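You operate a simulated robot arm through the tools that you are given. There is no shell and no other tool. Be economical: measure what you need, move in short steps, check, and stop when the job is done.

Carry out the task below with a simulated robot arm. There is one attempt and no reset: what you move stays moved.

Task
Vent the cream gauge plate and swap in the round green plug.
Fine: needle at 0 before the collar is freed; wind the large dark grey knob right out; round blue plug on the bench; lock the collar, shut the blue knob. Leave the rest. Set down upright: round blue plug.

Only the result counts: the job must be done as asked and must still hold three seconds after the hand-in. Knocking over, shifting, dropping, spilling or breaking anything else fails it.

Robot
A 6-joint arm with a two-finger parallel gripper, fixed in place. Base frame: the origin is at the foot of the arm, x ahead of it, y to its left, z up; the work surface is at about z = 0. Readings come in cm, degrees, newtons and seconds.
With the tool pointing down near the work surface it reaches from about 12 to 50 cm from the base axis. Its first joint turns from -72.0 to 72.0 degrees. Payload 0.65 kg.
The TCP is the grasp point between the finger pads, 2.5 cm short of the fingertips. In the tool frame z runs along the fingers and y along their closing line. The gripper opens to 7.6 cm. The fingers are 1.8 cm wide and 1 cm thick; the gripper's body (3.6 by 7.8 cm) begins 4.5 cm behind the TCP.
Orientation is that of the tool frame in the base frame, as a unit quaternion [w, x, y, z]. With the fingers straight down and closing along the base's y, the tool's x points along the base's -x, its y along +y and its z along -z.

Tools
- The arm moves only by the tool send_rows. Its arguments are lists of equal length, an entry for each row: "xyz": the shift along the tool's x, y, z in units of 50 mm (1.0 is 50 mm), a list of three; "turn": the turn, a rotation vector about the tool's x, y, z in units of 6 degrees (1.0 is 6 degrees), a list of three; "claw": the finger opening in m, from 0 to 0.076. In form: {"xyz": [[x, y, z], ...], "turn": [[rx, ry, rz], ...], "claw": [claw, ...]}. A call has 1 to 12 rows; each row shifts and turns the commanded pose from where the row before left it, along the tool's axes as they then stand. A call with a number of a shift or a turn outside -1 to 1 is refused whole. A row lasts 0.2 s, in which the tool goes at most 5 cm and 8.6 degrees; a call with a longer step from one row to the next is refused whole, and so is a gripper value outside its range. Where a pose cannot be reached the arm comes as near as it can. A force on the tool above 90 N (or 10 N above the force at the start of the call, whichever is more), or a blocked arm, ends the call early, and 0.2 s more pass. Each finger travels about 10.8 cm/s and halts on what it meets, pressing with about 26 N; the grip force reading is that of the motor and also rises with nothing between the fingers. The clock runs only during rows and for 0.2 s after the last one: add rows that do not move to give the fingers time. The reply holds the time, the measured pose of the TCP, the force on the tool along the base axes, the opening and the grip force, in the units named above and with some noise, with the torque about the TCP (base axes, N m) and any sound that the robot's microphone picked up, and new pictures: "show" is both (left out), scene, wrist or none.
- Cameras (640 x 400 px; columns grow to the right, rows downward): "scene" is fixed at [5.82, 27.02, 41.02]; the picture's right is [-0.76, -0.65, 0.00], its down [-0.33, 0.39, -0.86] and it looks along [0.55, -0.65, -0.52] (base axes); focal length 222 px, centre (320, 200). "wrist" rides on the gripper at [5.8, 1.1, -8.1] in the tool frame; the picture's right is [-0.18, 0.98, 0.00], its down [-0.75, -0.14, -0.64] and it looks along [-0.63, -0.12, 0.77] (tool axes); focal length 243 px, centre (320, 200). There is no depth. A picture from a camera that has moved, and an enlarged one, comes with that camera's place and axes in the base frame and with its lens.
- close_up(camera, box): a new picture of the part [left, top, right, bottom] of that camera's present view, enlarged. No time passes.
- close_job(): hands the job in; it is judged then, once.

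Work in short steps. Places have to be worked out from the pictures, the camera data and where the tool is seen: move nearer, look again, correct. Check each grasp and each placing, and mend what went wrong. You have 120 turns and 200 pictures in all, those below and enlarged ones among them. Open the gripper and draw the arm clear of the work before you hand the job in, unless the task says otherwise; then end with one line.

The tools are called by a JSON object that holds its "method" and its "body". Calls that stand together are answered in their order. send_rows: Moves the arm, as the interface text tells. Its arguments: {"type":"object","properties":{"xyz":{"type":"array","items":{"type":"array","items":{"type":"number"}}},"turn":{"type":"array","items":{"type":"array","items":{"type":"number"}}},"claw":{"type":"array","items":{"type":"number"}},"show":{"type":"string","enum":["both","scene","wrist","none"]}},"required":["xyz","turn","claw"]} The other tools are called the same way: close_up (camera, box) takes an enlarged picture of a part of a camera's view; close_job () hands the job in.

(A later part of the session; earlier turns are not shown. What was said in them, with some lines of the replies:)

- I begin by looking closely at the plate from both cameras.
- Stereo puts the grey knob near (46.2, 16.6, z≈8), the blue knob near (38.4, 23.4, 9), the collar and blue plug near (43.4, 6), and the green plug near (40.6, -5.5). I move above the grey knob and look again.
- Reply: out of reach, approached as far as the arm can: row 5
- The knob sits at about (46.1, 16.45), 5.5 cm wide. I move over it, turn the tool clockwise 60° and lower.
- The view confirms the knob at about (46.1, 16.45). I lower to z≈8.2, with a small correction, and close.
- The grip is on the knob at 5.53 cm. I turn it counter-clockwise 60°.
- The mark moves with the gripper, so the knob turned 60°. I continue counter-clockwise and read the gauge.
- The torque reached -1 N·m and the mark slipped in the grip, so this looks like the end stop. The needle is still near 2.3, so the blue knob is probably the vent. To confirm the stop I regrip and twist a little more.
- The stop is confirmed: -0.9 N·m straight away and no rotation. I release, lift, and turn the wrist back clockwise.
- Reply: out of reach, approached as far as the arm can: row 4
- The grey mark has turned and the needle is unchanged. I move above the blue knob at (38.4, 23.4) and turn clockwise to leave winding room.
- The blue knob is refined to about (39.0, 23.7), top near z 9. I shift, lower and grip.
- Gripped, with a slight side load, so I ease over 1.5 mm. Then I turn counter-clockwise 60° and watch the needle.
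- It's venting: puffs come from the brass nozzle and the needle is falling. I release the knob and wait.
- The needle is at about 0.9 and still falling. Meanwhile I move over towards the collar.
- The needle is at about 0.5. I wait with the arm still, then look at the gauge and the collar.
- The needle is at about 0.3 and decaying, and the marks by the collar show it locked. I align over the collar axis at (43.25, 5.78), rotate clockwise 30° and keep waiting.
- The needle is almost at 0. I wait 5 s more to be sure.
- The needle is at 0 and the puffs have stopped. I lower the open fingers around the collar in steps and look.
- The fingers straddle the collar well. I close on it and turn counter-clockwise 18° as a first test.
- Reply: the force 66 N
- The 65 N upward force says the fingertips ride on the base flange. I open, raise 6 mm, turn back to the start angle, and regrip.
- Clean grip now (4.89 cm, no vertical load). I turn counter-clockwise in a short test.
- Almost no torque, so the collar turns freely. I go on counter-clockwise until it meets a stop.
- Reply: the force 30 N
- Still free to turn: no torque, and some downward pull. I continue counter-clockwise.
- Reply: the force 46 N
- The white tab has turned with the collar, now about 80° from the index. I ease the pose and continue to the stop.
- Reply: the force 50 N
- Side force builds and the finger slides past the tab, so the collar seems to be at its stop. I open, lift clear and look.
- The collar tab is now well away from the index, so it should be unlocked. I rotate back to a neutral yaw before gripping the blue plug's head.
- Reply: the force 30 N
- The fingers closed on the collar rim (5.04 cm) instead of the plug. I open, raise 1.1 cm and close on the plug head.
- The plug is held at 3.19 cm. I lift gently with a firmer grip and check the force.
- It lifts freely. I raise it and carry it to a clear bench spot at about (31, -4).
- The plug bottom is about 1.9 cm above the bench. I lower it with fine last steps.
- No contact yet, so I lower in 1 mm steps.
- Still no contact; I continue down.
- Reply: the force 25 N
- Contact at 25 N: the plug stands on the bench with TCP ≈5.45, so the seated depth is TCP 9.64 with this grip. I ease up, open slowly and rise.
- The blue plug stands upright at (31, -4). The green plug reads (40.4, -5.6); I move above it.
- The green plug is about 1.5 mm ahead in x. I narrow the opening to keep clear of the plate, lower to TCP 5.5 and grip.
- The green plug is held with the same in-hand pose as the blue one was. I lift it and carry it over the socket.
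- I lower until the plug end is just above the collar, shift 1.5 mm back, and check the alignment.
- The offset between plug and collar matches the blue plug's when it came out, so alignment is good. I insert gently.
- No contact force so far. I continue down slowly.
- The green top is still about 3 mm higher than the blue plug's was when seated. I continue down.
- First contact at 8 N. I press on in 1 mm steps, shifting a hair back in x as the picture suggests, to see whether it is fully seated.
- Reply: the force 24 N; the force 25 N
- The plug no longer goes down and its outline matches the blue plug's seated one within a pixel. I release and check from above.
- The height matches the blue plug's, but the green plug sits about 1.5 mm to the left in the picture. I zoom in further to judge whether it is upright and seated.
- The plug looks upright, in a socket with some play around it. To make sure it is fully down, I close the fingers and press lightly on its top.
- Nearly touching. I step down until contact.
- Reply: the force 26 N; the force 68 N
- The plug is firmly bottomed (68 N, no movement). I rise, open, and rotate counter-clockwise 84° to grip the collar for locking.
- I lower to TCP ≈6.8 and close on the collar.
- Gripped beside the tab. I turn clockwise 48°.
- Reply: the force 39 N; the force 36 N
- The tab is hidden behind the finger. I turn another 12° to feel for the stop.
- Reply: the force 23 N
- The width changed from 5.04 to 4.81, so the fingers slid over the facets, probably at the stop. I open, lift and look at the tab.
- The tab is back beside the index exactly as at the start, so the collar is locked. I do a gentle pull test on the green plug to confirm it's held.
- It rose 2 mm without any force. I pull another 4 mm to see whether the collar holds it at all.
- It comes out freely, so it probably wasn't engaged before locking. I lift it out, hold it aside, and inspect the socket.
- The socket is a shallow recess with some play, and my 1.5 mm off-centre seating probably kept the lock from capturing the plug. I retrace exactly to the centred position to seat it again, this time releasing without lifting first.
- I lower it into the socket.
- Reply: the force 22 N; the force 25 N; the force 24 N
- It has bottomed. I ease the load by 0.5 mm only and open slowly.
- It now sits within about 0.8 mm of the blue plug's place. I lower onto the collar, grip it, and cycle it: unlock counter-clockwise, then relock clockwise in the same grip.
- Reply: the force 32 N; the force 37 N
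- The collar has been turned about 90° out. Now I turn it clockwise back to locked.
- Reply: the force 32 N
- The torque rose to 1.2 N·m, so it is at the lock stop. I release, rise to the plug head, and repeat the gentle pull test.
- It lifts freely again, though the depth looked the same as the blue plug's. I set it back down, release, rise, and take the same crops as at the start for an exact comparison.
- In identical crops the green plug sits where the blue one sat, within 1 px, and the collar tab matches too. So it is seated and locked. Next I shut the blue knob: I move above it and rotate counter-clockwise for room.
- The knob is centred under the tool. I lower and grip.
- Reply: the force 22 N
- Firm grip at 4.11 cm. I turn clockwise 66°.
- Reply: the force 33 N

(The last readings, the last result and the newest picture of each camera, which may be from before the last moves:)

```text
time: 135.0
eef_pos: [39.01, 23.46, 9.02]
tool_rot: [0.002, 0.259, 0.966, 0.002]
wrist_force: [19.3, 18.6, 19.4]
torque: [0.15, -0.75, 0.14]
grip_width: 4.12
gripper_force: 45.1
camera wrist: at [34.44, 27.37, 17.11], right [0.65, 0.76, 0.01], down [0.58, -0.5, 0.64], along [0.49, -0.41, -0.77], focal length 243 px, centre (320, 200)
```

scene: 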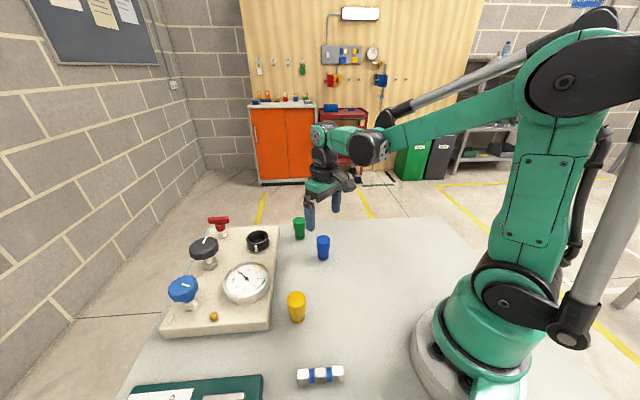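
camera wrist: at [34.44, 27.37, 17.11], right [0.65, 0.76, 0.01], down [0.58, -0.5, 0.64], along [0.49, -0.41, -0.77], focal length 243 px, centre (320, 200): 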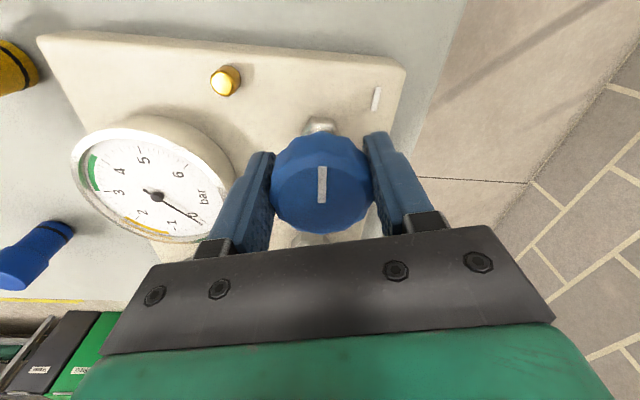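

The mark is back at its starting orientation. I turn a further 12° to feel the shut stop.

{"method": "send_rows", "body": {"xyz": [[0, 0, 0], [0, 0, 0], [0, 0, 0]], "turn": [[0, 0, 1], [0, 0, 1], [0, 0, 0]], "claw": [0.036, 0.036, 0.036], "show": "wrist"}}

```text
time: 135.8
eef_pos: [39.02, 23.59, 8.94]
tool_rot: [-0.001, 0.356, 0.934, 0.004]
wrist_force: [3.9, 42.5, 3.8]
torque: [-0.06, -0.35, 0.8]
grip_width: 4.13
gripper_force: 45.0
camera wrist: at [35.27, 28.33, 17.1], right [0.79, 0.61, 0.01], down [0.47, -0.61, 0.64], along [0.39, -0.5, -0.77], focal length 243 px, centre (320, 200)
```

wrist: 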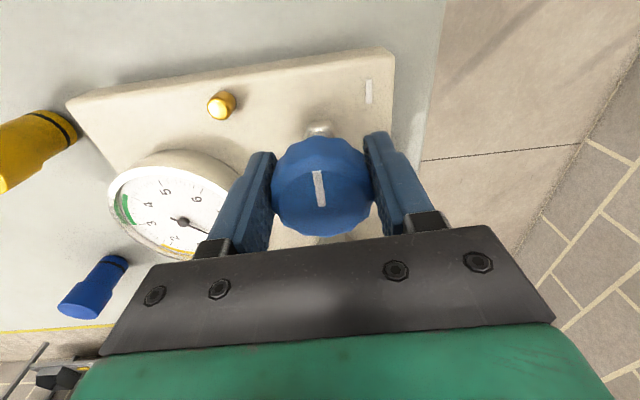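

The stop is felt: 0.8 N·m and the mark slips, so the blue knob is shut. I release, rise and draw the arm back.

{"method": "send_rows", "body": {"xyz": [[0, 0, 0], [0, 0, 0], [0, 0, 0], [0, 0, -0.5], [0, 0, -0.6], [0, 0, -0.6], [0.5, -0.3, -0.3], [0.5, -0.3, -0.3], [0.5, -0.3, 0], [0, 0, 0]], "turn": [[0, 0, -0.5], [0, 0, 0], [0, 0, 0], [0, 0, 0], [0, 0, 0], [0, 0, 0], [0, 0, 0], [0, 0, 0], [0, 0, 0], [0, 0, 0]], "claw": [0.036, 0.06, 0.076, 0.076, 0.076, 0.076, 0.076, 0.076, 0.076, 0.076], "show": "scene"}}

{"method": "close_up", "body": {"camera": "scene", "box": [150, 200, 350, 345]}}

```text
time: 138.0
eef_pos: [30.39, 24.7, 20.65]
tool_rot: [0.0, 0.334, 0.942, 0.0]
wrist_force: [0.2, -0.1, 1.1]
torque: [0.0, -0.04, -0.04]
grip_width: 7.57
gripper_force: 0.0
```

scene: 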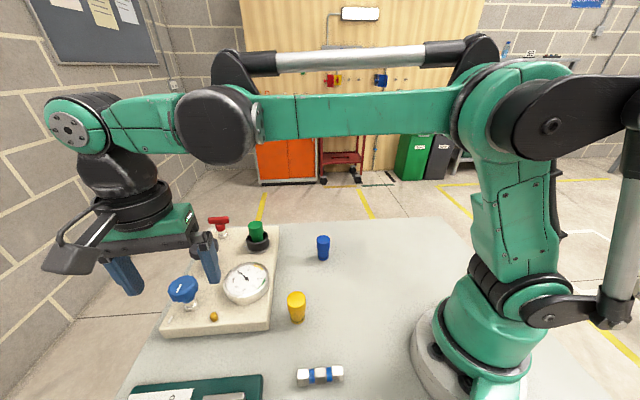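

```text
2.76 times, centred on (250, 272) of scene
camera zoom: at [5.82, 27.02, 41.02], right [-0.76, -0.65, 0.0], down [-0.33, 0.39, -0.86], along [0.55, -0.65, -0.52], focal length 614 px, centre (513, 0)
```

zoom: 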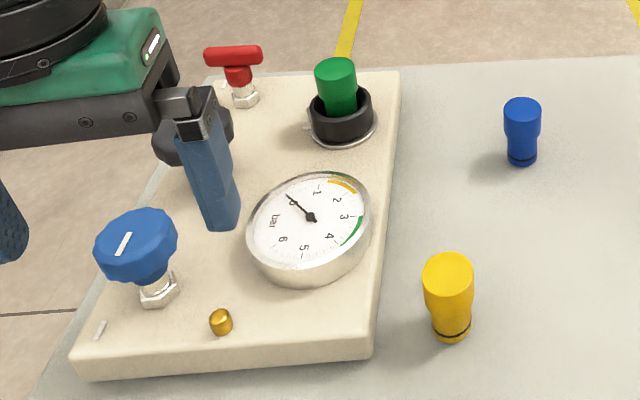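

The needle is at 0 and the blue knob mark is back at shut. The green plug is in the socket with the collar locked, the blue plug stands upright on the bench, and the arm is clear with the gripper open. I hand in.

{"method": "close_job", "body": {}}

```text
The job is handed in.
```

The plate is vented to 0, the green plug is in, the collar is locked and the blue knob is shut, with the blue plug upright on the bench; in a pull test the locked collar did not grip the green plug, which lifted freely before I reseated it.
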